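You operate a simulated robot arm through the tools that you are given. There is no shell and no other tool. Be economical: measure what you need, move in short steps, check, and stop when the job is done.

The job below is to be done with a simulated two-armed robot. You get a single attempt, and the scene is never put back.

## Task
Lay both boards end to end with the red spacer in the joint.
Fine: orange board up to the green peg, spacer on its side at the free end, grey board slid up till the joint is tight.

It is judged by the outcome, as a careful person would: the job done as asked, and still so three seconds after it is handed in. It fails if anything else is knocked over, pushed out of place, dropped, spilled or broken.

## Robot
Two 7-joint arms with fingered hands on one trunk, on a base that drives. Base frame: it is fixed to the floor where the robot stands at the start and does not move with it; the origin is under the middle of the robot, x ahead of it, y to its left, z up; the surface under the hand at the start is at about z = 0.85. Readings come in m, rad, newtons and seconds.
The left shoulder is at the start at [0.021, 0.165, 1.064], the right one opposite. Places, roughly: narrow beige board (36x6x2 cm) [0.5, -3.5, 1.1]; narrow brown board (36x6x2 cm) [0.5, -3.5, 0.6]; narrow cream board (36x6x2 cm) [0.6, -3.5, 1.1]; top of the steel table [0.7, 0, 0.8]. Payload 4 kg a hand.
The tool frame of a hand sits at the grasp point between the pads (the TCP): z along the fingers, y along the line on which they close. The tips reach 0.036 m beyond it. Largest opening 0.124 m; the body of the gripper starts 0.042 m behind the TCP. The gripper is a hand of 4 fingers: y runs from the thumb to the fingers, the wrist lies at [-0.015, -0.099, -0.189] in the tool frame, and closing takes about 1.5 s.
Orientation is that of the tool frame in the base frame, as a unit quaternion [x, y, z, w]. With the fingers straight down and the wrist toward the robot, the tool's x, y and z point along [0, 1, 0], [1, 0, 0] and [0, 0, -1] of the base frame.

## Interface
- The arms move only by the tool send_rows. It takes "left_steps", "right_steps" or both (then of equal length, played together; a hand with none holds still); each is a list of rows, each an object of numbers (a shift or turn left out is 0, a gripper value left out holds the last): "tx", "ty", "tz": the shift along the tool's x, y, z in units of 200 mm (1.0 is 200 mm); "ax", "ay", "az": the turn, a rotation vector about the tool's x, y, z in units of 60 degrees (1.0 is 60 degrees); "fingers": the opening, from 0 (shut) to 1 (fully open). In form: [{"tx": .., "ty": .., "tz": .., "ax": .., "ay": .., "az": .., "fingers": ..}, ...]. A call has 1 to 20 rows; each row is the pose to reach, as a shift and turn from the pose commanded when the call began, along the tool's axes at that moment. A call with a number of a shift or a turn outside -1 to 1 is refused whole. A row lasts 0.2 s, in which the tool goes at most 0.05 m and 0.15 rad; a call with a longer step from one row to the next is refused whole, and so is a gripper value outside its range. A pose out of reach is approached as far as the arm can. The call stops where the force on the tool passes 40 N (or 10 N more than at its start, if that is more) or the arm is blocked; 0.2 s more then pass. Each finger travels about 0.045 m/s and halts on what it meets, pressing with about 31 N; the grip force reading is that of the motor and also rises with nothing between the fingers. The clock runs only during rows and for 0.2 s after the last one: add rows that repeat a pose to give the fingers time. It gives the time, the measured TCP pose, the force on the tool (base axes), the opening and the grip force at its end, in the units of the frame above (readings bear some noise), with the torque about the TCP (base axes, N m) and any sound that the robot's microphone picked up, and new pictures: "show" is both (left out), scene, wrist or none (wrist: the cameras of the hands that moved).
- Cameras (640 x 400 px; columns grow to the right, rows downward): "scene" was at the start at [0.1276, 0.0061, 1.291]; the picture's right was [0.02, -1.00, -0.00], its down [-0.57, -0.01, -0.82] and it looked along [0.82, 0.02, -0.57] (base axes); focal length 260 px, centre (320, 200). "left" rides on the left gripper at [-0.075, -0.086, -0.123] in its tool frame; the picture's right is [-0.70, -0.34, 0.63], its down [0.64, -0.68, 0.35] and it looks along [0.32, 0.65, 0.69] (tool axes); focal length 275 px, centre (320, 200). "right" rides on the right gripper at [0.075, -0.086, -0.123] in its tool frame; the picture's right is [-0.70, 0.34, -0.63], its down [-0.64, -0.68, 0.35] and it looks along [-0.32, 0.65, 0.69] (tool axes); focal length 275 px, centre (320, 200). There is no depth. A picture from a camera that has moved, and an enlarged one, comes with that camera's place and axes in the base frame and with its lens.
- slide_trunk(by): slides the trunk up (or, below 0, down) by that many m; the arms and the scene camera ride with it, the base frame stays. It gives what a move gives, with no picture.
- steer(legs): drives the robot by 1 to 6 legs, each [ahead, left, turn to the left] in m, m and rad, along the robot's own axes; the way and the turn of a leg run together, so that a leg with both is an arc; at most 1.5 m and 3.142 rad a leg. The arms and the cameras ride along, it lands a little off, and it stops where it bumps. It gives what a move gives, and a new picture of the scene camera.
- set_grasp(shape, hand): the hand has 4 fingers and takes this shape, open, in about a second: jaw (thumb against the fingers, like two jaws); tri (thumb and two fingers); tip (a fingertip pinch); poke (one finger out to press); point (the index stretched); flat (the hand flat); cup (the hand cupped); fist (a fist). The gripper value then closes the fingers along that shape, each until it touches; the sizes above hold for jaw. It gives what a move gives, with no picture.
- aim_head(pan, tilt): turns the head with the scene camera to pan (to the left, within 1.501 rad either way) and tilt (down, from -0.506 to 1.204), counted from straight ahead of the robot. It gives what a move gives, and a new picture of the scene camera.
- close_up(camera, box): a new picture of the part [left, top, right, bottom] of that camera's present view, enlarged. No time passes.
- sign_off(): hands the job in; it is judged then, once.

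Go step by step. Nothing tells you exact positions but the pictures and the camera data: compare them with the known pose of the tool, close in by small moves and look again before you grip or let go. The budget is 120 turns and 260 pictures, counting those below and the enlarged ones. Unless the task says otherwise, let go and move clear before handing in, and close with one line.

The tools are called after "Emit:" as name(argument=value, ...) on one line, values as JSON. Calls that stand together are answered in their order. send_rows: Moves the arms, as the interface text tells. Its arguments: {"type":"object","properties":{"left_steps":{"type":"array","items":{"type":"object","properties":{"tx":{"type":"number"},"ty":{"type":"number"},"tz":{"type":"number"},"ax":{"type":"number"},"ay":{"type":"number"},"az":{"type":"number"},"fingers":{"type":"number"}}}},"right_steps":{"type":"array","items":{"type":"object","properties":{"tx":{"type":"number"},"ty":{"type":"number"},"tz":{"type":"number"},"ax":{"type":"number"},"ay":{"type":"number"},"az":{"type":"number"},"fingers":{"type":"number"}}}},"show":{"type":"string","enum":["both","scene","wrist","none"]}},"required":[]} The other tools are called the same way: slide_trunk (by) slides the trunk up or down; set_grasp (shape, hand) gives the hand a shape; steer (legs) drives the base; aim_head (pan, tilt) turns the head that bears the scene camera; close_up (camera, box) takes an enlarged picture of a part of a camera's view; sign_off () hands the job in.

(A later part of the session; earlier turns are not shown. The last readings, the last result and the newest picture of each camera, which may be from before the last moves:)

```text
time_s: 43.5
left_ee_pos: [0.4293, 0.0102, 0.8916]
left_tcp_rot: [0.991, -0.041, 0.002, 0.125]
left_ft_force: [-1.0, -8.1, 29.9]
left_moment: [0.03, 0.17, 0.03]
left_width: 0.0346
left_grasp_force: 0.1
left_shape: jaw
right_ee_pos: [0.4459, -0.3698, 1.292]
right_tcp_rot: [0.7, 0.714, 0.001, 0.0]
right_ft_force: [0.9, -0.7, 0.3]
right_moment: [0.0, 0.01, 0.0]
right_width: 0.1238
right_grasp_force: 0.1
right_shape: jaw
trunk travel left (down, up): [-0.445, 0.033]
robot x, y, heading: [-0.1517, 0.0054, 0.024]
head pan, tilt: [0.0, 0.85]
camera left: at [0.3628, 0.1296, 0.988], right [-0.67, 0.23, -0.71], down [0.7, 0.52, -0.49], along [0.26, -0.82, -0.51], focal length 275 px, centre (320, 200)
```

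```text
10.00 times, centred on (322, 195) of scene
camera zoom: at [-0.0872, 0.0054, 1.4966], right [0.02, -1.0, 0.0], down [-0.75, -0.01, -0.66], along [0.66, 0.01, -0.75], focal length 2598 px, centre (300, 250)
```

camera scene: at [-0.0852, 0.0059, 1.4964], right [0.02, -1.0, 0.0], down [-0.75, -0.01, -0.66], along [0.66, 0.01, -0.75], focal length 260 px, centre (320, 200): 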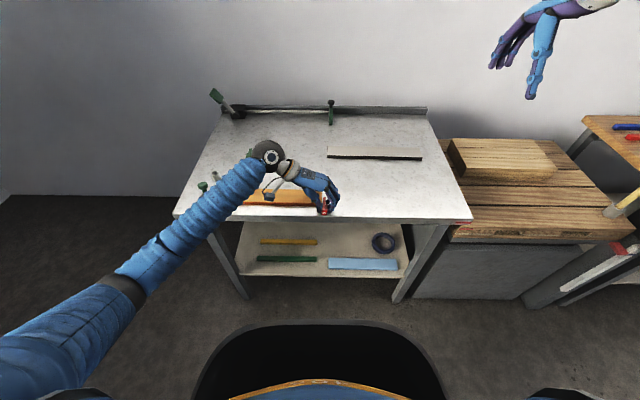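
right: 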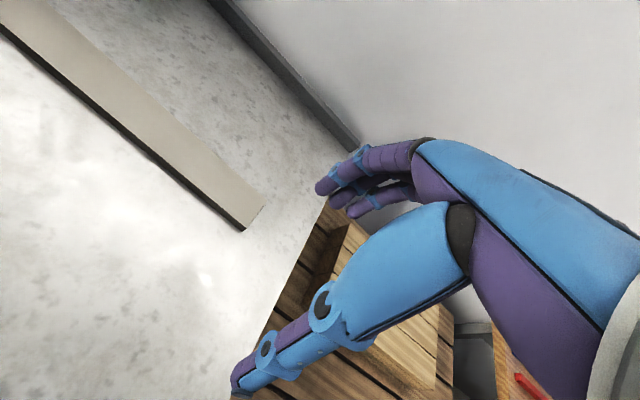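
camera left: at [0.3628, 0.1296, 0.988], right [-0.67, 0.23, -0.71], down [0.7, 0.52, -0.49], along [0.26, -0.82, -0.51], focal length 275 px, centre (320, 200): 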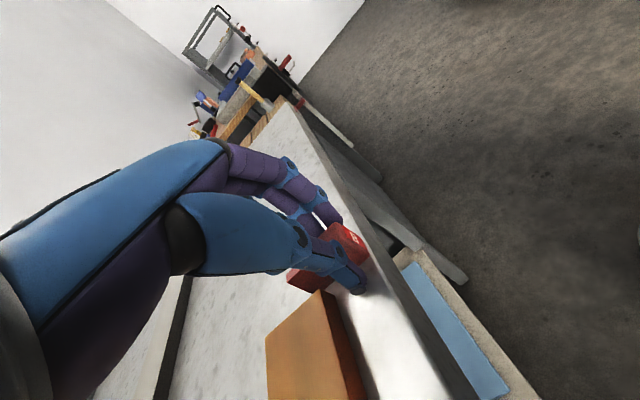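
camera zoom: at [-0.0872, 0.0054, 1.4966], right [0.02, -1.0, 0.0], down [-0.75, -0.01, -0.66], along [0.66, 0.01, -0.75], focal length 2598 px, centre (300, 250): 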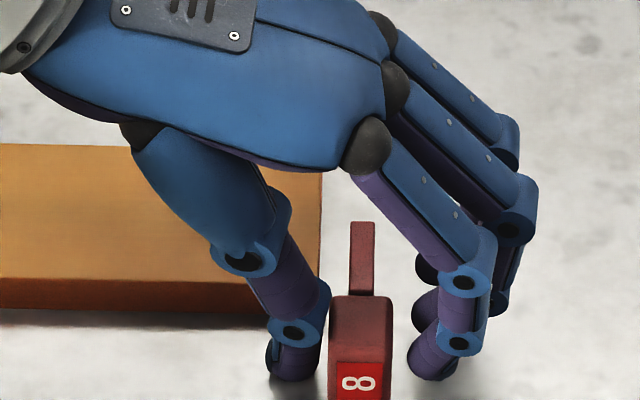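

The spacer stands by itself on its side, about 8 mm from the orange end; the grey board can close that. I'll lift straight off.

Emit:
send_rows(left_steps=[{"ty": 0.012, "tz": -0.05}, {"ty": 0.036, "tz": -0.146}, {"ty": 0.085, "tz": -0.34}, {"ty": 0.134, "tz": -0.535}, {"ty": 0.183, "tz": -0.729}, {"ty": 0.183, "tz": -0.729}])

Emit:
close_up(camera="scene", box=[190, 140, 350, 240])

```text
time_s: 44.9
left_ee_pos: [0.4289, 0.0112, 1.0406]
left_tcp_rot: [0.991, -0.041, 0.001, 0.124]
left_ft_force: [-0.6, 0.2, -0.5]
left_moment: [-0.03, 0.01, 0.0]
left_width: 0.0492
left_grasp_force: 0.1
left_shape: jaw
right_ee_pos: [0.4473, -0.3699, 1.291]
right_tcp_rot: [0.7, 0.714, -0.001, 0.0]
right_ft_force: [0.2, 0.7, 0.2]
right_moment: [0.01, 0.02, -0.02]
right_width: 0.1239
right_grasp_force: 0.1
right_shape: jaw
trunk travel left (down, up): [-0.445, 0.033]
robot x, y, heading: [-0.1551, 0.0017, 0.016]
head pan, tilt: [0.0, 0.85]
camera scene: at [-0.085, 0.0064, 1.4963], right [0.02, -1.0, 0.0], down [-0.75, -0.01, -0.66], along [0.66, 0.01, -0.75], focal length 260 px, centre (320, 200)
camera left: at [0.3623, 0.131, 1.1375], right [-0.67, 0.23, -0.71], down [0.69, 0.52, -0.5], along [0.26, -0.82, -0.51], focal length 275 px, centre (320, 200)
```

scene: 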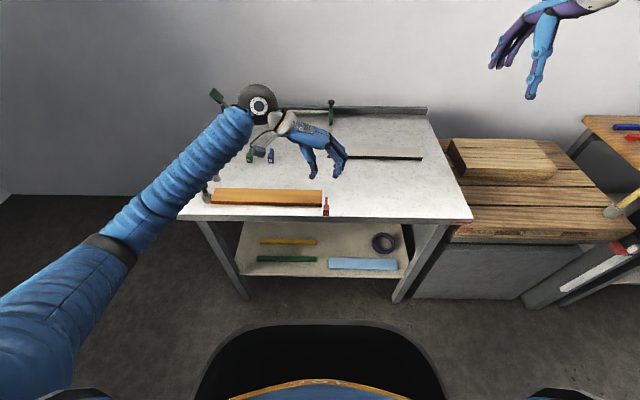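
left: 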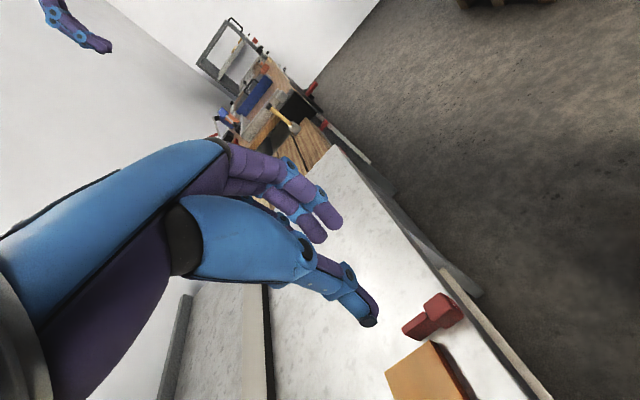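

```text
4.00 times, centred on (270, 190) of scene
camera zoom: at [-0.085, 0.0064, 1.4963], right [0.02, -1.0, 0.0], down [-0.75, -0.01, -0.66], along [0.66, 0.01, -0.75], focal length 1039 px, centre (520, 240)
```

zoom: 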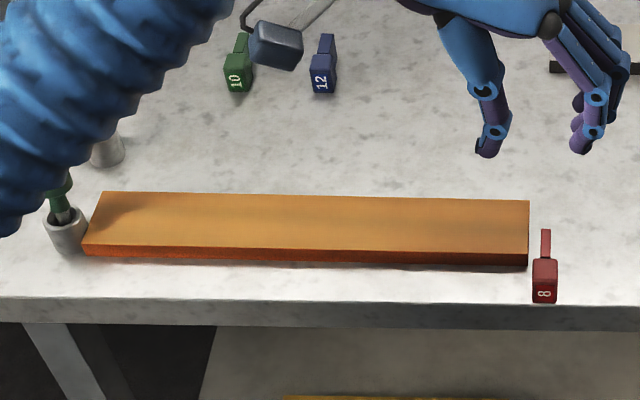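

The spacer and orange board look good. I'll move the left arm away up and left, and start the right hand toward the grey board.

Emit:
send_rows(left_steps=[{"tx": 0.0, "ty": -0.08, "tz": -0.2}, {"tx": 0.0, "ty": -0.25, "tz": -0.36}, {"tx": 0.01, "ty": -0.42, "tz": -0.5}, {"tx": 0.01, "ty": -0.6, "tz": -0.62}, {"tx": 0.015, "ty": -0.77, "tz": -0.72}, {"tx": 0.015, "ty": -0.94, "tz": -0.8}], right_steps=[{"tx": 0.1, "ty": 0.16, "tz": 0.05}, {"tx": 0.2, "ty": 0.32, "tz": 0.1}, {"tx": 0.3, "ty": 0.48, "tz": 0.15}, {"tx": 0.4, "ty": 0.64, "tz": 0.2, "az": 0.019}, {"tx": 0.5, "ty": 0.8, "tz": 0.25, "az": 0.019}, {"tx": 0.6, "ty": 0.95, "tz": 0.3, "az": 0.019}])

Emit:
close_up(camera="scene", box=[280, 120, 460, 220])

```text
time_s: 46.2
left_ee_pos: [0.4495, 0.2315, 1.1464]
left_tcp_rot: [0.991, -0.04, 0.0, 0.125]
left_ft_force: [-0.2, 0.0, -0.4]
left_moment: [-0.01, 0.03, 0.01]
left_width: 0.0493
left_grasp_force: 0.0
left_shape: jaw
right_ee_pos: [0.6397, -0.2478, 1.2275]
right_tcp_rot: [0.708, 0.706, -0.001, 0.0]
right_ft_force: [0.1, 0.7, 0.0]
right_moment: [-0.03, 0.01, 0.0]
right_width: 0.1237
right_grasp_force: 0.0
right_shape: jaw
trunk travel left (down, up): [-0.445, 0.033]
robot x, y, heading: [-0.1541, 0.0006, 0.02]
head pan, tilt: [0.0, 0.85]
camera scene: at [-0.0835, 0.008, 1.4963], right [0.02, -1.0, 0.0], down [-0.75, -0.01, -0.66], along [0.66, 0.01, -0.75], focal length 260 px, centre (320, 200)
camera right: at [0.5534, -0.1723, 1.3494], right [0.34, -0.7, 0.63], down [-0.68, -0.64, -0.34], along [0.65, -0.32, -0.69], focal length 275 px, centre (320, 200)
camera left: at [0.3831, 0.3509, 1.2443], right [-0.67, 0.23, -0.7], down [0.69, 0.52, -0.5], along [0.25, -0.82, -0.51], focal length 275 px, centre (320, 200)
```

scene: 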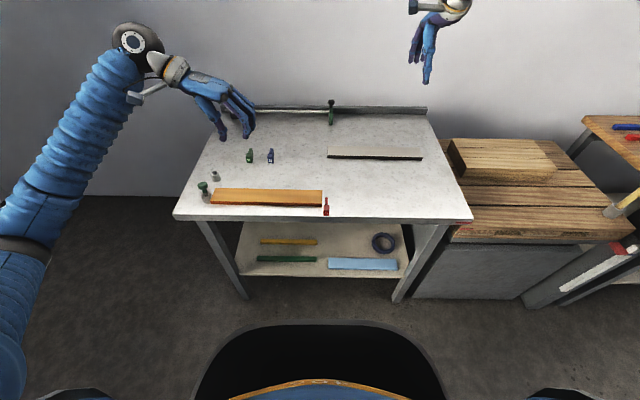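
right: 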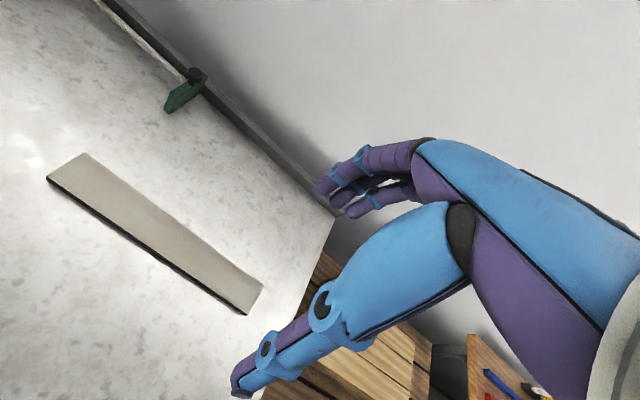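
left: 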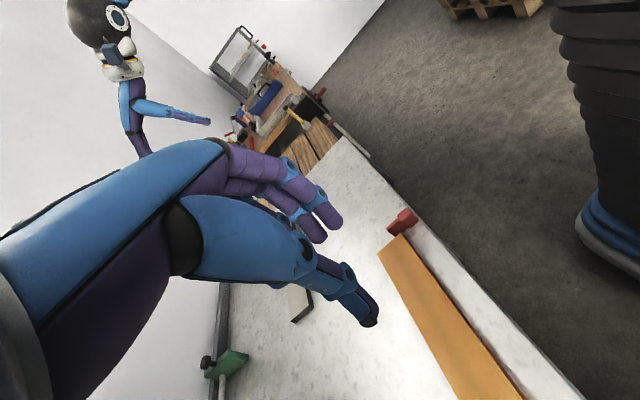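

```text
3.56 times, centred on (370, 170) of scene
camera zoom: at [-0.0835, 0.008, 1.4963], right [0.02, -1.0, 0.0], down [-0.75, -0.01, -0.66], along [0.66, 0.01, -0.75], focal length 924 px, centre (142, 307)
```

zoom: 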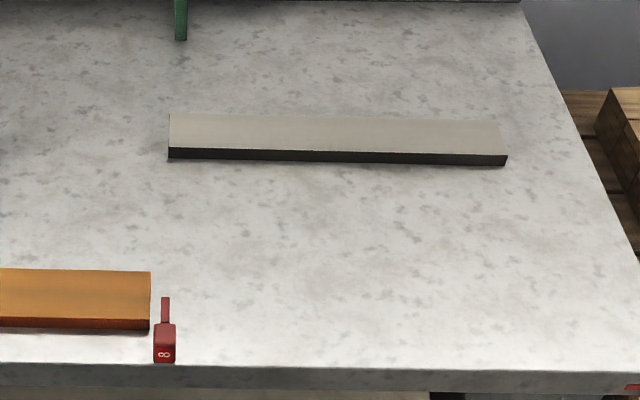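

The grey board lies at x 0.691–0.748, y −0.372..−0.014. I'll bring the right hand over its middle and down partway.

Emit:
send_rows(right_steps=[{"tx": 0.1, "ty": 0.15, "tz": 0.1}, {"tx": 0.2, "ty": 0.3, "tz": 0.2}, {"tx": 0.275, "ty": 0.39, "tz": 0.4}, {"tx": 0.275, "ty": 0.39, "tz": 0.62}, {"tx": 0.275, "ty": 0.39, "tz": 0.82}, {"tx": 0.275, "ty": 0.39, "tz": 1.0}, {"tx": 0.275, "ty": 0.39, "tz": 1.0}])

```text
time_s: 47.9
left_ee_pos: [0.4471, 0.2301, 1.1489]
left_tcp_rot: [0.991, -0.041, 0.001, 0.124]
left_ft_force: [0.4, 0.5, -0.6]
left_moment: [0.0, 0.0, 0.02]
left_width: 0.0496
left_grasp_force: 0.0
left_shape: jaw
right_ee_pos: [0.7049, -0.1972, 1.0382]
right_tcp_rot: [0.707, 0.707, 0.0, -0.001]
right_ft_force: [-0.4, -0.1, -0.3]
right_moment: [-0.02, -0.03, -0.04]
right_width: 0.1238
right_grasp_force: 0.1
right_shape: jaw
right hand out of reach, approached as far as the arm can: row 6, 7
trunk travel left (down, up): [-0.445, 0.033]
robot x, y, heading: [-0.1551, 0.002, 0.019]
head pan, tilt: [0.0, 0.85]
camera scene: at [-0.0851, 0.0066, 1.4964], right [0.02, -1.0, 0.0], down [-0.75, -0.01, -0.66], along [0.66, 0.01, -0.75], focal length 260 px, centre (320, 200)
camera right: at [0.6202, -0.1229, 1.159], right [0.34, -0.7, 0.63], down [-0.68, -0.64, -0.35], along [0.65, -0.32, -0.69], focal length 275 px, centre (320, 200)
```

scene: 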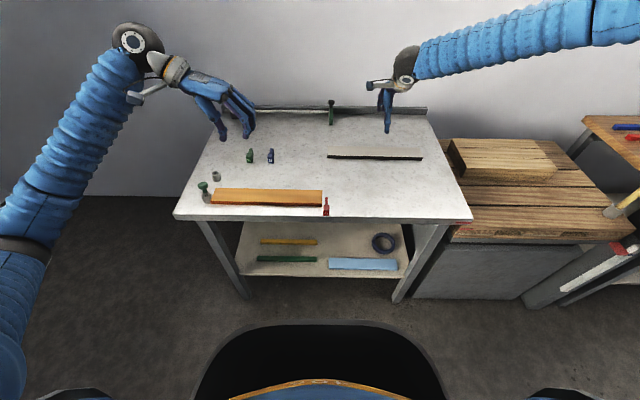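
right: 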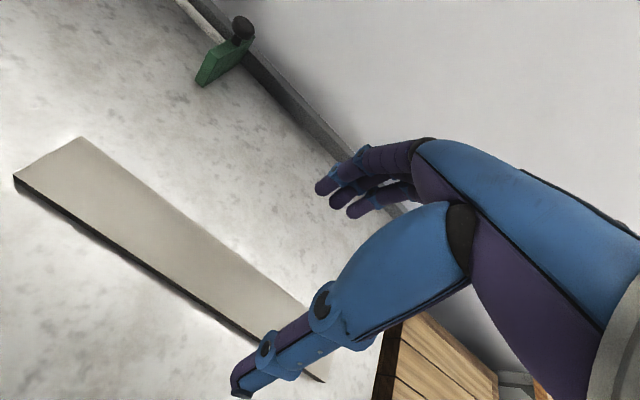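

With the trunk this high the grey board is slightly beyond reach. I'll lower the trunk 0.10 m and drive 0.06 m forward.

Emit:
slide_trunk(by=-0.1)

Emit:
steer(legs=[[0.06, 0, 0]])

```text
time_s: 49.2
left_ee_pos: [0.4473, 0.2323, 1.0496]
left_tcp_rot: [0.991, -0.041, 0.003, 0.124]
left_ft_force: [0.6, 0.2, -0.2]
left_moment: [0.01, -0.02, 0.01]
left_width: 0.0494
left_grasp_force: 0.1
left_shape: jaw
right_ee_pos: [0.7051, -0.1976, 0.9373]
right_tcp_rot: [0.707, 0.707, 0.001, 0.0]
right_ft_force: [0.8, 0.5, 0.1]
right_moment: [-0.02, 0.02, -0.03]
right_width: 0.1239
right_grasp_force: 0.1
right_shape: jaw
trunk travel left (down, up): [-0.345, 0.133]
robot x, y, heading: [-0.1553, 0.0051, 0.014]
head pan, tilt: [0.0, 0.85]
```

```text
time_s: 50.1
left_ee_pos: [0.5111, 0.2321, 1.0456]
left_tcp_rot: [0.991, -0.041, -0.001, 0.125]
left_ft_force: [1.1, -0.1, 0.3]
left_moment: [-0.01, 0.02, -0.04]
left_width: 0.0494
left_grasp_force: 0.1
left_shape: jaw
right_ee_pos: [0.7668, -0.1981, 0.9342]
right_tcp_rot: [0.708, 0.707, -0.002, -0.002]
right_ft_force: [-0.1, -0.4, -0.6]
right_moment: [0.03, -0.01, 0.0]
right_width: 0.1237
right_grasp_force: 0.0
right_shape: jaw
trunk travel left (down, up): [-0.345, 0.133]
robot x, y, heading: [-0.0923, 0.0037, 0.015]
head pan, tilt: [0.0, 0.85]
camera scene: at [-0.0049, 0.0077, 1.3906], right [0.02, -1.0, 0.0], down [-0.78, -0.01, -0.62], along [0.62, 0.01, -0.78], focal length 260 px, centre (320, 200)
```

scene: 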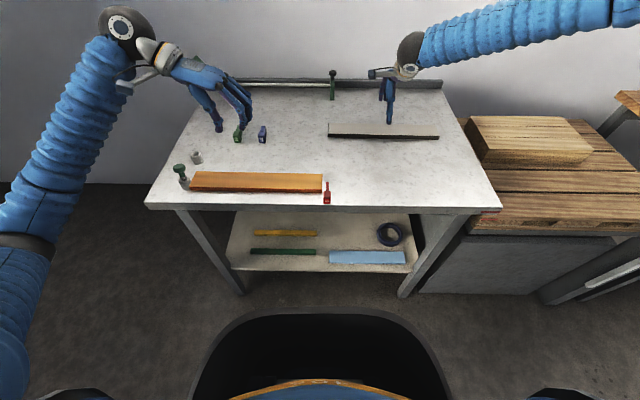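

The hands are within reach now. I'll shift the right hand over the board's centre line and look before descending.

Emit:
send_rows(right_steps=[{"ty": -0.12, "tx": 0.01}, {"ty": -0.2425, "tx": 0.025}, {"ty": -0.2425, "tx": 0.025}], show="wrist")

Emit:
close_up(camera="scene", box=[290, 60, 470, 160])

```text
time_s: 51.0
left_ee_pos: [0.5074, 0.232, 1.0486]
left_tcp_rot: [0.991, -0.042, 0.001, 0.124]
left_ft_force: [0.0, 0.5, -0.1]
left_moment: [0.0, -0.01, 0.0]
left_width: 0.0492
left_grasp_force: 0.1
left_shape: jaw
right_ee_pos: [0.716, -0.1922, 0.9371]
right_tcp_rot: [0.707, 0.707, 0.0, 0.0]
right_ft_force: [0.0, 0.6, 0.1]
right_moment: [0.01, -0.03, -0.03]
right_width: 0.1241
right_grasp_force: 0.1
right_shape: jaw
trunk travel left (down, up): [-0.345, 0.133]
robot x, y, heading: [-0.0952, 0.0061, 0.014]
head pan, tilt: [0.0, 0.85]
camera right: at [0.6308, -0.1184, 1.0592], right [0.34, -0.7, 0.63], down [-0.68, -0.64, -0.35], along [0.65, -0.32, -0.69], focal length 275 px, centre (320, 200)
```

right: 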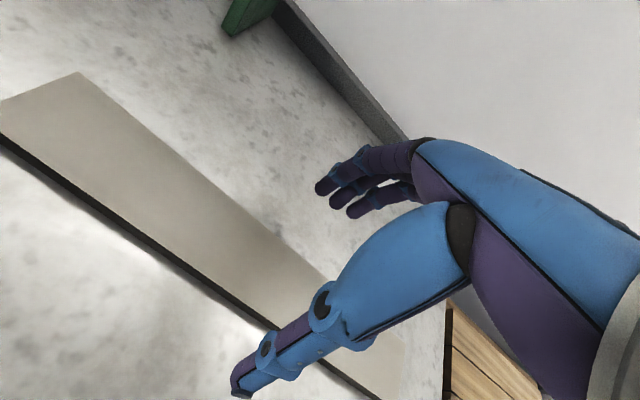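

```text
3.56 times, centred on (380, 110) of scene
camera zoom: at [-0.0089, 0.0076, 1.3909], right [0.02, -1.0, 0.0], down [-0.78, -0.01, -0.63], along [0.63, 0.01, -0.78], focal length 924 px, centre (107, 520)
```

zoom: 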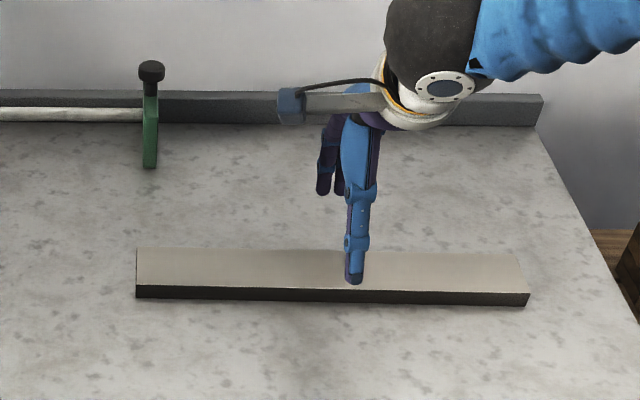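

The fingers straddle the board. I'll descend and grip.

Emit:
send_rows(right_steps=[{"tz": 0.1}, {"tz": 0.18}, {"tz": 0.212}, {"tz": 0.212}, {"tz": 0.212, "fingers": 0.3}, {"tz": 0.212, "fingers": 0.3}, {"tz": 0.212, "fingers": 0.3}, {"tz": 0.212, "fingers": 0.3}, {"tz": 0.212, "fingers": 0.3}, {"tz": 0.212, "fingers": 0.3}, {"tz": 0.212, "fingers": 0.3}])

Emit:
close_up(camera="scene", box=[290, 60, 470, 160])

```text
time_s: 53.4
left_ee_pos: [0.5081, 0.2326, 1.0487]
left_tcp_rot: [0.991, -0.041, 0.001, 0.124]
left_ft_force: [-1.3, -0.1, 0.5]
left_moment: [0.01, 0.05, -0.02]
left_width: 0.0495
left_grasp_force: 0.0
left_shape: jaw
right_ee_pos: [0.7158, -0.1929, 0.8953]
right_tcp_rot: [0.707, 0.707, 0.001, 0.0]
right_ft_force: [0.9, -0.8, 5.2]
right_moment: [-0.15, 0.19, 0.04]
right_width: 0.055
right_grasp_force: 31.5
right_shape: jaw
trunk travel left (down, up): [-0.345, 0.133]
robot x, y, heading: [-0.0947, 0.0049, 0.019]
head pan, tilt: [0.0, 0.85]
camera scene: at [-0.0086, 0.0077, 1.3909], right [0.02, -1.0, 0.0], down [-0.78, -0.01, -0.63], along [0.63, 0.01, -0.78], focal length 260 px, centre (320, 200)
camera right: at [0.6304, -0.1187, 1.0166], right [0.34, -0.7, 0.63], down [-0.68, -0.64, -0.35], along [0.65, -0.32, -0.69], focal length 275 px, centre (320, 200)
```

scene: 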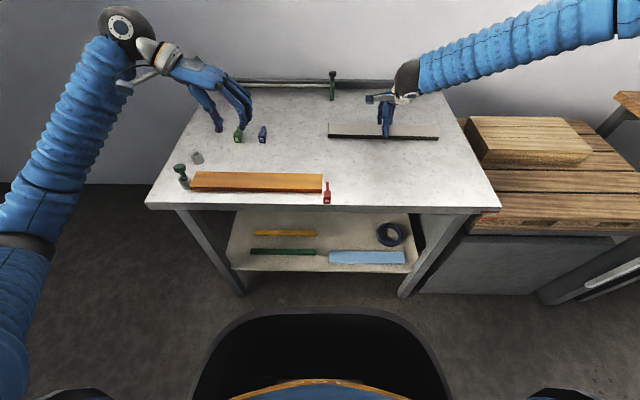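
right: 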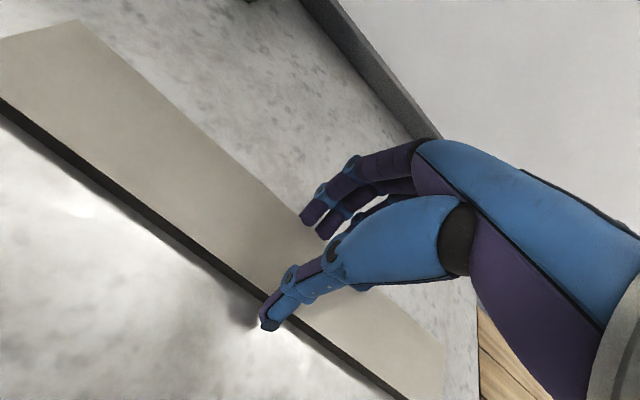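

```text
3.56 times, centred on (380, 110) of scene
camera zoom: at [-0.0086, 0.0077, 1.3909], right [0.02, -1.0, 0.0], down [-0.78, -0.01, -0.63], along [0.63, 0.01, -0.78], focal length 924 px, centre (107, 520)
```

zoom: 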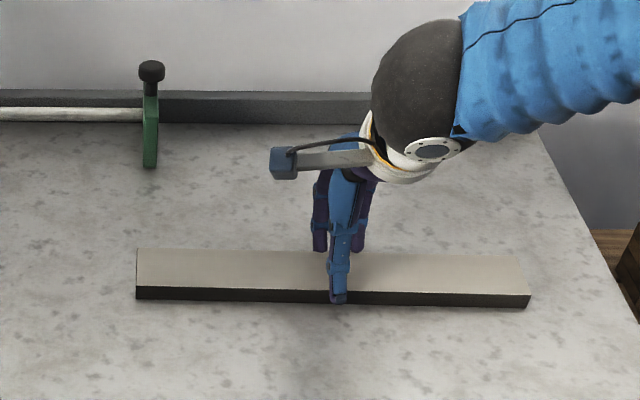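

The grey board is held. I'll lift it 15 mm, move it right 50 mm to clear the spacer, and bring it toward me.

Emit:
send_rows(right_steps=[{"tz": -0.04}, {"tz": -0.08}, {"tz": -0.08, "tx": -0.12}, {"tz": -0.08, "tx": -0.25, "ty": -0.05}, {"tz": -0.08, "tx": -0.25, "ty": -0.2}, {"tz": -0.08, "tx": -0.25, "ty": -0.35}, {"tz": -0.08, "tx": -0.25, "ty": -0.5}, {"tz": -0.08, "tx": -0.25, "ty": -0.65}, {"tz": -0.08, "tx": -0.25, "ty": -0.8}, {"tz": -0.08, "tx": -0.25, "ty": -0.9}, {"tz": -0.08, "tx": -0.25, "ty": -0.9}])

Emit:
close_up(camera="scene", box=[180, 100, 500, 220])

```text
time_s: 55.8
left_ee_pos: [0.5085, 0.2327, 1.0472]
left_tcp_rot: [0.992, -0.041, 0.001, 0.123]
left_ft_force: [0.2, 0.5, 0.5]
left_moment: [-0.01, 0.0, -0.02]
left_width: 0.0495
left_grasp_force: 0.1
left_shape: jaw
right_ee_pos: [0.5381, -0.2414, 0.9101]
right_tcp_rot: [0.707, 0.707, -0.001, -0.001]
right_ft_force: [-1.2, -0.4, -2.2]
right_moment: [-0.01, 0.02, -0.01]
right_width: 0.0548
right_grasp_force: 30.9
right_shape: jaw
trunk travel left (down, up): [-0.345, 0.133]
robot x, y, heading: [-0.0975, 0.0022, 0.017]
head pan, tilt: [0.0, 0.85]
camera scene: at [-0.0079, 0.0077, 1.3908], right [0.02, -1.0, 0.0], down [-0.78, -0.01, -0.63], along [0.63, 0.01, -0.78], focal length 260 px, centre (320, 200)
camera right: at [0.4526, -0.1667, 1.0326], right [0.34, -0.7, 0.63], down [-0.68, -0.64, -0.34], along [0.65, -0.32, -0.69], focal length 275 px, centre (320, 200)
```

scene: 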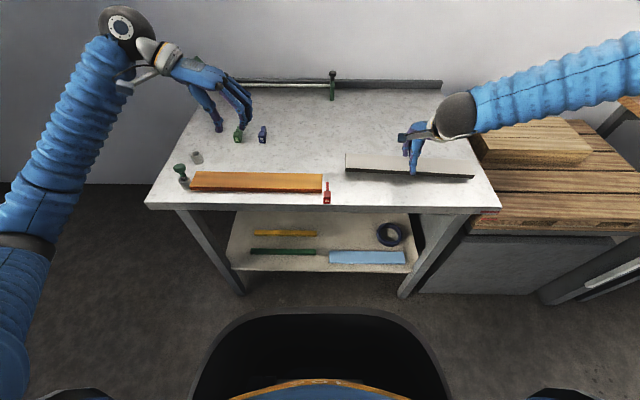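
right: 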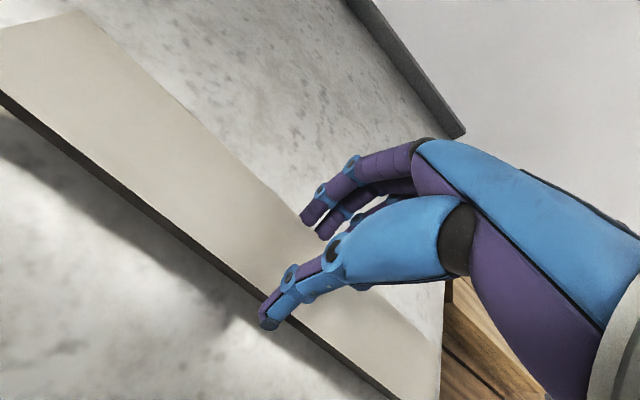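

```text
2.00 times, centred on (340, 160) of scene
camera zoom: at [-0.0079, 0.0077, 1.3908], right [0.02, -1.0, 0.0], down [-0.78, -0.01, -0.63], along [0.63, 0.01, -0.78], focal length 520 px, centre (280, 280)
```

zoom: 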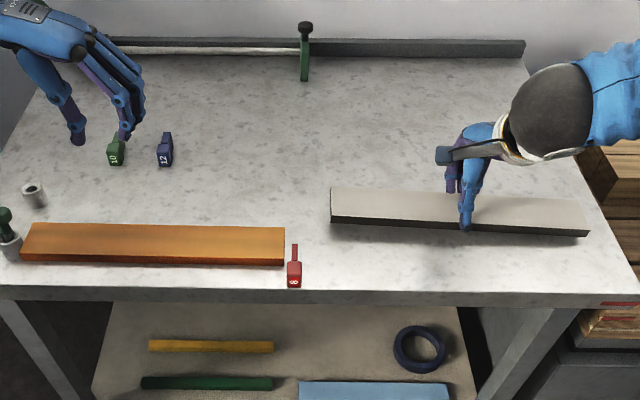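

The grey board seems slightly skewed in the grip. I'll bring it in line with the orange board (x ≈ 0.48) and lower it to the table, then check its angle.

Emit:
send_rows(right_steps=[{"ty": -0.1}, {"ty": -0.2}, {"ty": -0.305}, {"ty": -0.305, "tz": 0.03}, {"ty": -0.305, "tz": 0.055}, {"ty": -0.305, "tz": 0.07}, {"ty": -0.305, "tz": 0.07}])

Emit:
close_up(camera="scene", box=[180, 120, 500, 220])

Emit:
close_up(camera="scene", box=[300, 150, 480, 220])

```text
time_s: 57.4
left_ee_pos: [0.5081, 0.2327, 1.0483]
left_tcp_rot: [0.991, -0.042, 0.001, 0.124]
left_ft_force: [-0.7, -0.8, 0.2]
left_moment: [-0.01, 0.02, 0.0]
left_width: 0.0493
left_grasp_force: 0.0
left_shape: jaw
right_ee_pos: [0.4755, -0.2424, 0.8968]
right_tcp_rot: [0.707, 0.707, 0.0, 0.0]
right_ft_force: [0.0, 0.0, -2.2]
right_moment: [-0.14, 0.03, 0.02]
right_width: 0.0548
right_grasp_force: 30.3
right_shape: jaw
trunk travel left (down, up): [-0.345, 0.133]
robot x, y, heading: [-0.0943, 0.0048, 0.021]
head pan, tilt: [0.0, 0.85]
camera scene: at [-0.0084, 0.0075, 1.3909], right [0.02, -1.0, 0.0], down [-0.78, -0.01, -0.63], along [0.63, 0.01, -0.78], focal length 260 px, centre (320, 200)
camera right: at [0.3903, -0.1679, 1.0188], right [0.34, -0.7, 0.63], down [-0.68, -0.64, -0.35], along [0.65, -0.32, -0.69], focal length 275 px, centre (320, 200)
```

scene: 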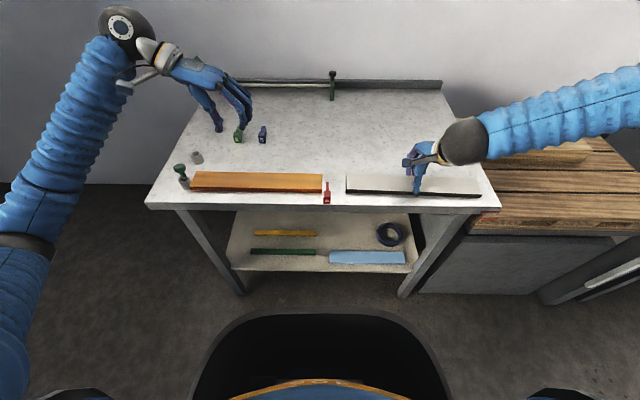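
right: 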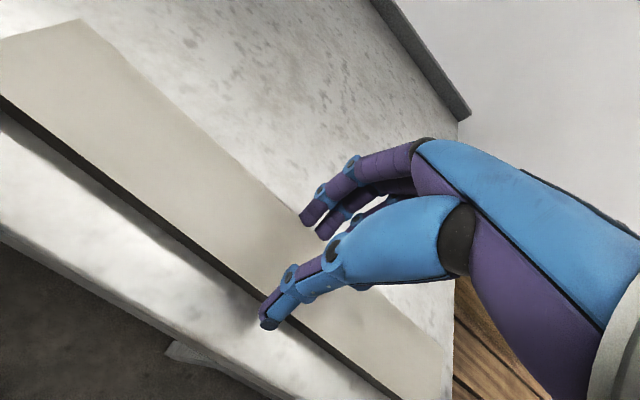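

```text
2.00 times, centred on (340, 170) of scene
camera zoom: at [-0.0084, 0.0075, 1.3909], right [0.02, -1.0, 0.0], down [-0.78, -0.01, -0.63], along [0.63, 0.01, -0.78], focal length 520 px, centre (280, 260)
```

zoom: 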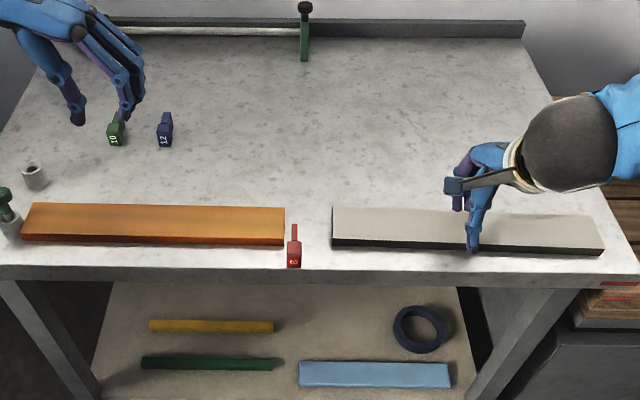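

```text
3.56 times, centred on (390, 185) of scene
camera zoom: at [-0.0084, 0.0075, 1.3909], right [0.02, -1.0, 0.0], down [-0.78, -0.01, -0.63], along [0.63, 0.01, -0.78], focal length 924 px, centre (71, 253)
```

zoom: 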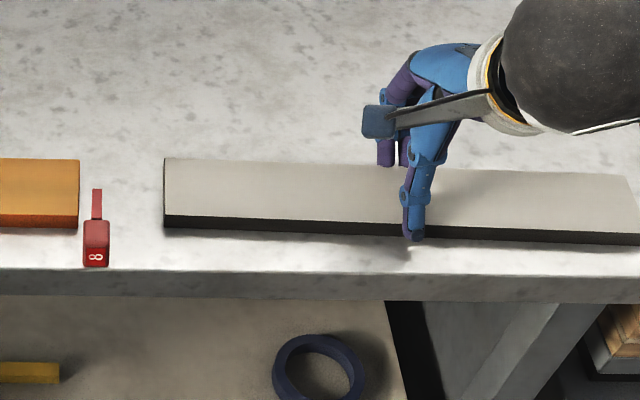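

The grey board's left end lines up with the orange; it is yawed about 1.5° with its right end nearer. I'll turn the hand a little the other way, then set the board down.

Emit:
send_rows(right_steps=[{"az": -0.02}, {"az": -0.045}, {"az": -0.045}, {"az": -0.045, "tz": 0.008}, {"az": -0.045, "tz": 0.008}], show="none")

Emit:
close_up(camera="scene", box=[180, 120, 500, 220])

Emit:
close_up(camera="scene", box=[300, 150, 490, 220])

```text
time_s: 58.5
left_ee_pos: [0.5075, 0.2326, 1.0475]
left_tcp_rot: [0.991, -0.042, 0.001, 0.124]
left_ft_force: [-0.4, -0.3, -0.2]
left_moment: [0.02, 0.02, 0.0]
left_width: 0.0492
left_grasp_force: 0.0
left_shape: jaw
right_ee_pos: [0.4766, -0.2407, 0.8959]
right_tcp_rot: [0.69, 0.723, -0.001, 0.0]
right_ft_force: [0.4, -2.9, 12.2]
right_moment: [-0.18, 0.38, -0.22]
right_width: 0.055
right_grasp_force: 30.9
right_shape: jaw
trunk travel left (down, up): [-0.345, 0.133]
robot x, y, heading: [-0.0911, 0.0045, 0.021]
head pan, tilt: [0.0, 0.85]
```

```text
2.00 times, centred on (340, 170) of scene
camera zoom: at [-0.0089, 0.0076, 1.391], right [0.02, -1.0, 0.0], down [-0.78, -0.01, -0.63], along [0.63, 0.01, -0.78], focal length 520 px, centre (280, 260)
```

zoom: 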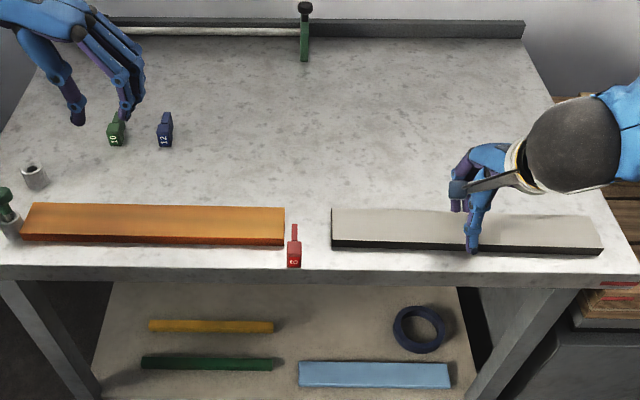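

```text
3.37 times, centred on (395, 185) of scene
camera zoom: at [-0.0089, 0.0076, 1.391], right [0.02, -1.0, 0.0], down [-0.78, -0.01, -0.63], along [0.63, 0.01, -0.78], focal length 875 px, centre (67, 250)
```

zoom: 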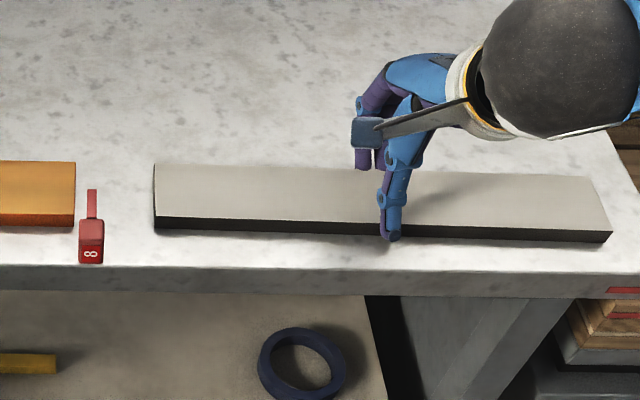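

The grey board is on the table, aligned with the orange within about 1 mm and 1°. I'll slide it left 45 mm toward the spacer.

Emit:
send_rows(right_steps=[{"tx": 0.05, "ty": 0.0025, "tz": -0.003}, {"tx": 0.1, "ty": 0.005, "tz": -0.003}, {"tx": 0.15, "ty": 0.0075, "tz": -0.003}, {"tx": 0.2, "ty": 0.01, "tz": -0.003}, {"tx": 0.225, "ty": 0.011, "tz": -0.003}], show="none")

Emit:
close_up(camera="scene", box=[300, 150, 490, 220])

Emit:
close_up(camera="scene", box=[300, 165, 364, 210])

```text
time_s: 59.8
left_ee_pos: [0.5093, 0.2316, 1.0482]
left_tcp_rot: [0.991, -0.042, 0.001, 0.124]
left_ft_force: [-0.5, 0.7, 0.4]
left_moment: [-0.02, -0.02, -0.03]
left_width: 0.0496
left_grasp_force: 0.0
left_shape: jaw
right_ee_pos: [0.4763, -0.1984, 0.8966]
right_tcp_rot: [0.691, 0.723, -0.001, 0.0]
right_ft_force: [0.8, -2.5, 2.3]
right_moment: [-0.22, 0.17, 0.03]
right_width: 0.0547
right_grasp_force: 31.3
right_shape: jaw
trunk travel left (down, up): [-0.345, 0.133]
robot x, y, heading: [-0.0952, 0.0013, 0.021]
head pan, tilt: [0.0, 0.85]
```

```text
3.37 times, centred on (395, 185) of scene
camera zoom: at [-0.0084, 0.0075, 1.3909], right [0.02, -1.0, 0.0], down [-0.78, -0.01, -0.63], along [0.63, 0.01, -0.78], focal length 875 px, centre (67, 250)
```

zoom: 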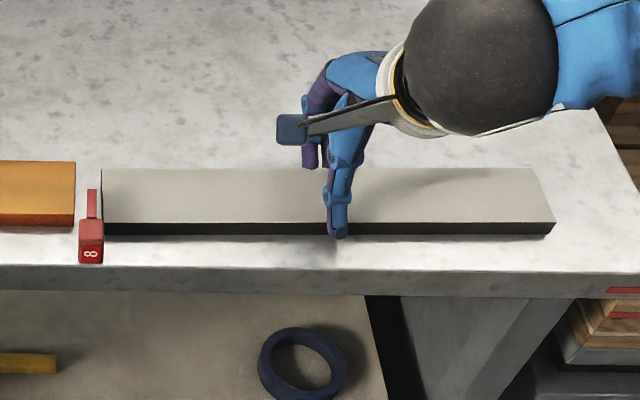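

```text
8.89 times, centred on (332, 188) of scene
camera zoom: at [-0.0084, 0.0075, 1.3909], right [0.02, -1.0, 0.0], down [-0.78, -0.01, -0.63], along [0.63, 0.01, -0.78], focal length 2309 px, centre (213, 311)
```

zoom: 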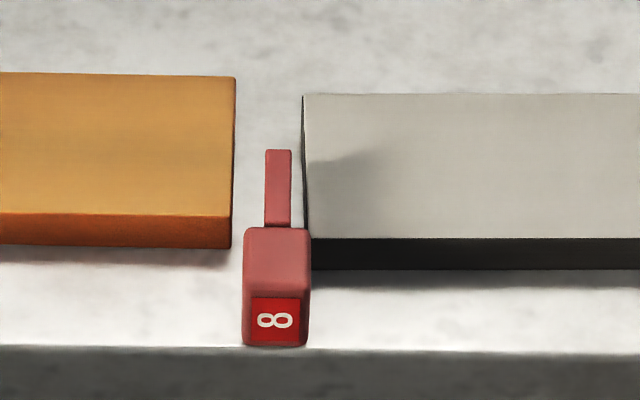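

The left end has swung about 9 mm toward me and would catch the spacer's head. I'll back off 15 mm, lift 2 mm, turn and shift the board, then check.

Emit:
send_rows(right_steps=[{"tx": -0.04, "tz": -0.005}, {"tx": -0.076, "ty": 0.0, "tz": -0.012}, {"tx": -0.076, "ty": 0.018, "tz": -0.012, "az": 0.015}, {"tx": -0.076, "ty": 0.018, "tz": -0.012, "az": 0.03}, {"tx": -0.076, "ty": 0.018, "tz": -0.012, "az": 0.03}], show="none")

Emit:
close_up(camera="scene", box=[260, 150, 480, 220])

Emit:
close_up(camera="scene", box=[300, 165, 364, 210])

```text
time_s: 61.0
left_ee_pos: [0.5078, 0.2324, 1.0479]
left_tcp_rot: [0.991, -0.041, 0.001, 0.124]
left_ft_force: [1.0, -0.3, -0.6]
left_moment: [0.0, -0.02, 0.0]
left_width: 0.0495
left_grasp_force: 0.0
left_shape: jaw
right_ee_pos: [0.4803, -0.2132, 0.8968]
right_tcp_rot: [0.702, 0.712, 0.0, -0.001]
right_ft_force: [0.9, 0.0, -0.8]
right_moment: [-0.09, 0.05, 0.08]
right_width: 0.0544
right_grasp_force: 30.9
right_shape: jaw
trunk travel left (down, up): [-0.345, 0.133]
robot x, y, heading: [-0.0933, 0.0033, 0.015]
head pan, tilt: [0.0, 0.85]
```

```text
2.91 times, centred on (370, 185) of scene
camera zoom: at [-0.0082, 0.0076, 1.3909], right [0.02, -1.0, 0.0], down [-0.78, -0.01, -0.63], along [0.63, 0.01, -0.78], focal length 756 px, centre (174, 244)
```

zoom: 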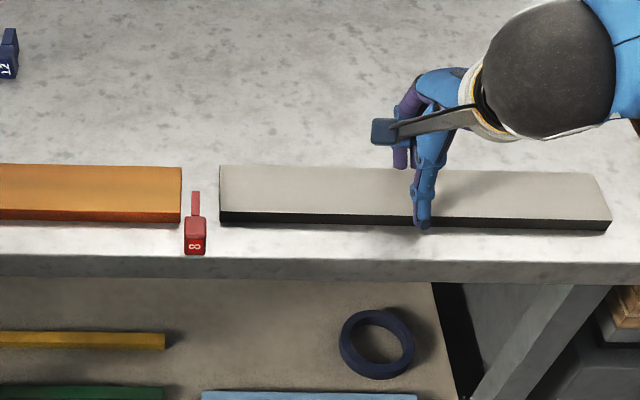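

```text
8.89 times, centred on (332, 188) of scene
camera zoom: at [-0.0082, 0.0076, 1.3909], right [0.02, -1.0, 0.0], down [-0.78, -0.01, -0.63], along [0.63, 0.01, -0.78], focal length 2309 px, centre (213, 311)
```

zoom: 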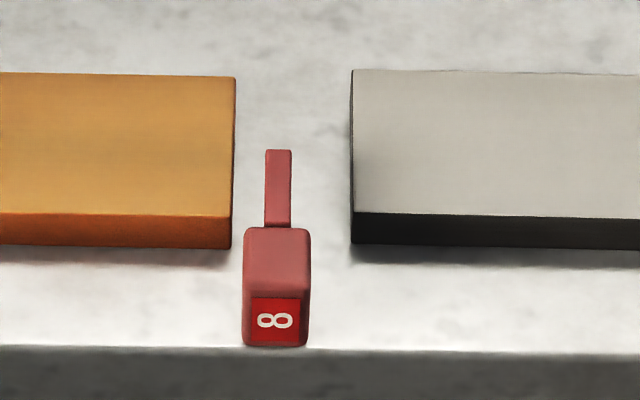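

Nearly aligned: the grey board is about 2 mm too far back and its yaw matches the orange. I'll shift 2 mm toward me and move it 15 mm left while it is unloaded.

Emit:
send_rows(right_steps=[{"ty": -0.009}, {"tx": 0.035, "ty": -0.009}, {"tx": 0.075, "ty": -0.009}, {"tx": 0.075, "ty": -0.009}], show="none")

Emit:
close_up(camera="scene", box=[260, 150, 480, 220])

Emit:
close_up(camera="scene", box=[300, 165, 364, 210])

```text
time_s: 62.0
left_ee_pos: [0.508, 0.2332, 1.0493]
left_tcp_rot: [0.991, -0.041, 0.001, 0.124]
left_ft_force: [-0.4, 1.2, 0.0]
left_moment: [0.02, 0.0, 0.04]
left_width: 0.0496
left_grasp_force: 0.0
left_shape: jaw
right_ee_pos: [0.478, -0.1981, 0.897]
right_tcp_rot: [0.702, 0.712, 0.001, 0.0]
right_ft_force: [0.4, -1.1, 2.3]
right_moment: [-0.13, 0.14, 0.0]
right_width: 0.0543
right_grasp_force: 31.3
right_shape: jaw
trunk travel left (down, up): [-0.345, 0.133]
robot x, y, heading: [-0.0941, 0.0024, 0.019]
head pan, tilt: [0.0, 0.85]
```

```text
2.91 times, centred on (370, 185) of scene
camera zoom: at [-0.0085, 0.0074, 1.3909], right [0.02, -1.0, 0.0], down [-0.78, -0.01, -0.63], along [0.63, 0.01, -0.78], focal length 756 px, centre (174, 244)
```

zoom: 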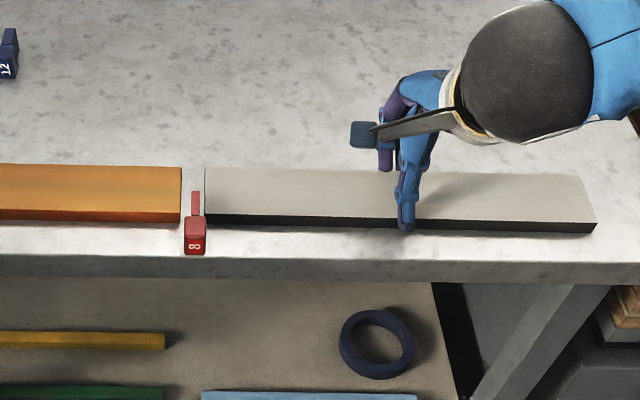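

```text
8.89 times, centred on (332, 188) of scene
camera zoom: at [-0.0085, 0.0074, 1.3909], right [0.02, -1.0, 0.0], down [-0.78, -0.01, -0.63], along [0.63, 0.01, -0.78], focal length 2309 px, centre (213, 311)
```

zoom: 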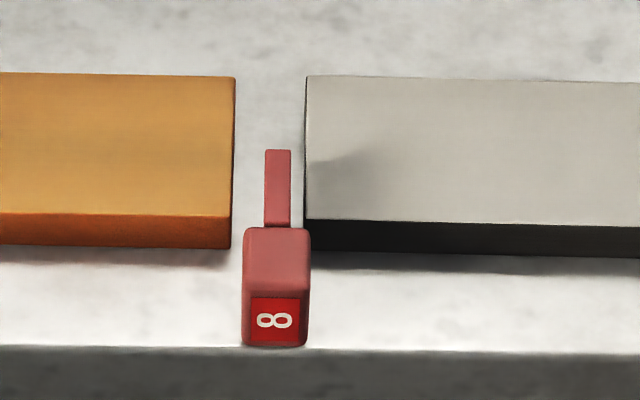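

Now aligned within about 1 mm. I'll slide 10 mm more: this meets the blade and begins to push it toward the orange end.

Emit:
send_rows(right_steps=[{"tx": 0.015}, {"tx": 0.03, "ty": 0.001}, {"tx": 0.04, "ty": 0.002}, {"tx": 0.05, "ty": 0.003}], show="none")

Emit:
close_up(camera="scene", box=[300, 165, 364, 210])

```text
time_s: 63.0
left_ee_pos: [0.5085, 0.2331, 1.047]
left_tcp_rot: [0.991, -0.042, 0.0, 0.124]
left_ft_force: [-0.1, -0.1, 0.2]
left_moment: [0.02, 0.0, 0.02]
left_width: 0.0495
left_grasp_force: 0.0
left_shape: jaw
right_ee_pos: [0.4803, -0.1879, 0.898]
right_tcp_rot: [0.702, 0.712, -0.001, -0.001]
right_ft_force: [-1.0, -0.5, 0.5]
right_moment: [-0.09, 0.06, 0.0]
right_width: 0.0543
right_grasp_force: 31.1
right_shape: jaw
trunk travel left (down, up): [-0.345, 0.133]
robot x, y, heading: [-0.0969, 0.002, 0.021]
head pan, tilt: [0.0, 0.85]
```

```text
8.89 times, centred on (332, 188) of scene
camera zoom: at [-0.0083, 0.0076, 1.3909], right [0.02, -1.0, 0.0], down [-0.78, -0.01, -0.63], along [0.63, 0.01, -0.78], focal length 2309 px, centre (213, 311)
```

zoom: 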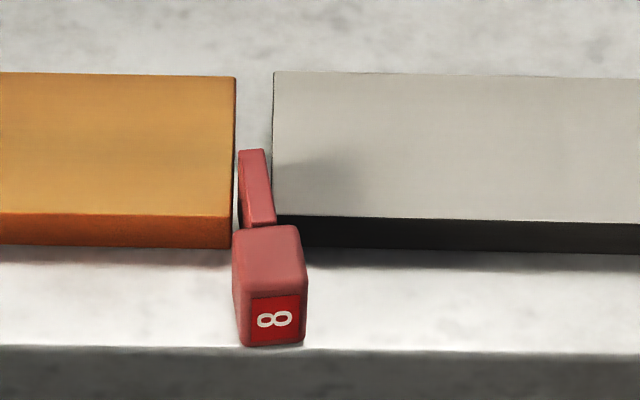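

The blade is turning against the grey corner as expected, and closing the gap will square it up. I'll correct x by −1.5 mm and close 4 mm more.

Emit:
send_rows(right_steps=[{"tx": 0.005, "ty": -0.008, "tz": 0.004}, {"tx": 0.01, "ty": -0.008, "tz": 0.004}, {"tx": 0.015, "ty": -0.008, "tz": 0.004}, {"tx": 0.02, "ty": -0.008, "tz": 0.004}], show="none")

Emit:
close_up(camera="scene", box=[300, 165, 364, 210])

```text
time_s: 64.0
left_ee_pos: [0.5073, 0.2327, 1.0478]
left_tcp_rot: [0.992, -0.041, 0.001, 0.123]
left_ft_force: [-1.3, 0.9, 0.1]
left_moment: [0.0, 0.03, 0.03]
left_width: 0.0493
left_grasp_force: 0.0
left_shape: jaw
right_ee_pos: [0.4773, -0.1854, 0.897]
right_tcp_rot: [0.703, 0.712, 0.0, 0.0]
right_ft_force: [-0.9, -3.8, 9.9]
right_moment: [-0.21, 0.38, 0.0]
right_width: 0.0544
right_grasp_force: 31.2
right_shape: jaw
trunk travel left (down, up): [-0.345, 0.133]
robot x, y, heading: [-0.0936, 0.0023, 0.019]
head pan, tilt: [0.0, 0.85]
```

```text
8.89 times, centred on (332, 188) of scene
camera zoom: at [-0.0089, 0.0074, 1.391], right [0.02, -1.0, 0.0], down [-0.78, -0.01, -0.63], along [0.63, 0.01, -0.78], focal length 2309 px, centre (213, 311)
```

zoom: 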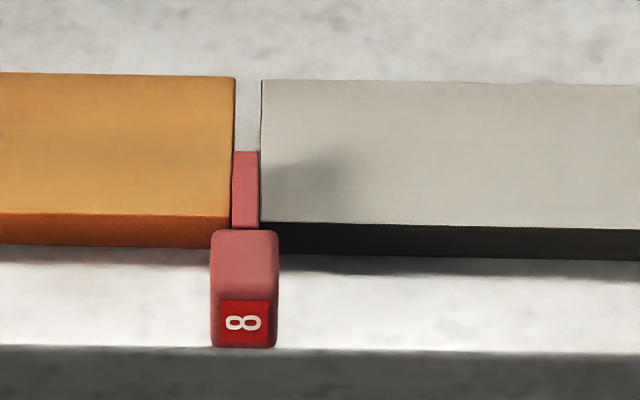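

The spacer is squared up between the two ends. I'll shift 1.5 mm back and press lightly until the joint is tight.

Emit:
send_rows(right_steps=[{"ty": 0.007, "tz": -0.003}, {"tx": 0.005, "ty": 0.007, "tz": -0.003}, {"tx": 0.01, "ty": 0.007, "tz": -0.003}, {"tx": 0.01, "ty": 0.007, "tz": -0.003}], show="none")

Emit:
close_up(camera="scene", box=[300, 165, 364, 210])

```text
time_s: 65.0
left_ee_pos: [0.5091, 0.2309, 1.0476]
left_tcp_rot: [0.991, -0.041, 0.001, 0.124]
left_ft_force: [0.4, -0.3, -0.2]
left_moment: [-0.01, 0.01, 0.0]
left_width: 0.0493
left_grasp_force: 0.0
left_shape: jaw
right_ee_pos: [0.4791, -0.1824, 0.8969]
right_tcp_rot: [0.702, 0.712, 0.0, 0.0]
right_ft_force: [-2.8, -9.4, 9.2]
right_moment: [-0.41, 0.47, -0.12]
right_width: 0.0544
right_grasp_force: 31.2
right_shape: jaw
trunk travel left (down, up): [-0.345, 0.133]
robot x, y, heading: [-0.0957, 0.0007, 0.021]
head pan, tilt: [0.0, 0.85]
```

```text
8.89 times, centred on (332, 188) of scene
camera zoom: at [-0.009, 0.0069, 1.3909], right [0.02, -1.0, 0.0], down [-0.78, -0.01, -0.63], along [0.63, 0.01, -0.78], focal length 2309 px, centre (213, 311)
```

zoom: 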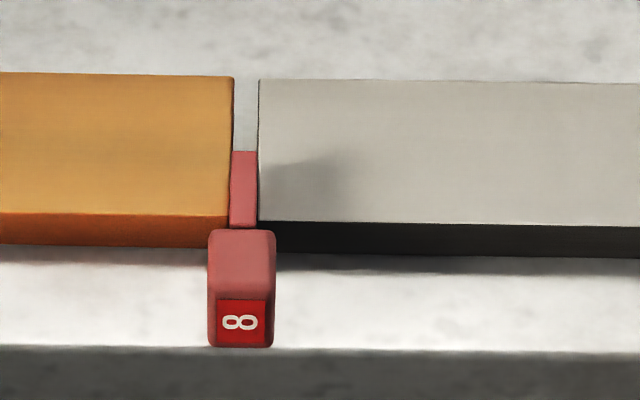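

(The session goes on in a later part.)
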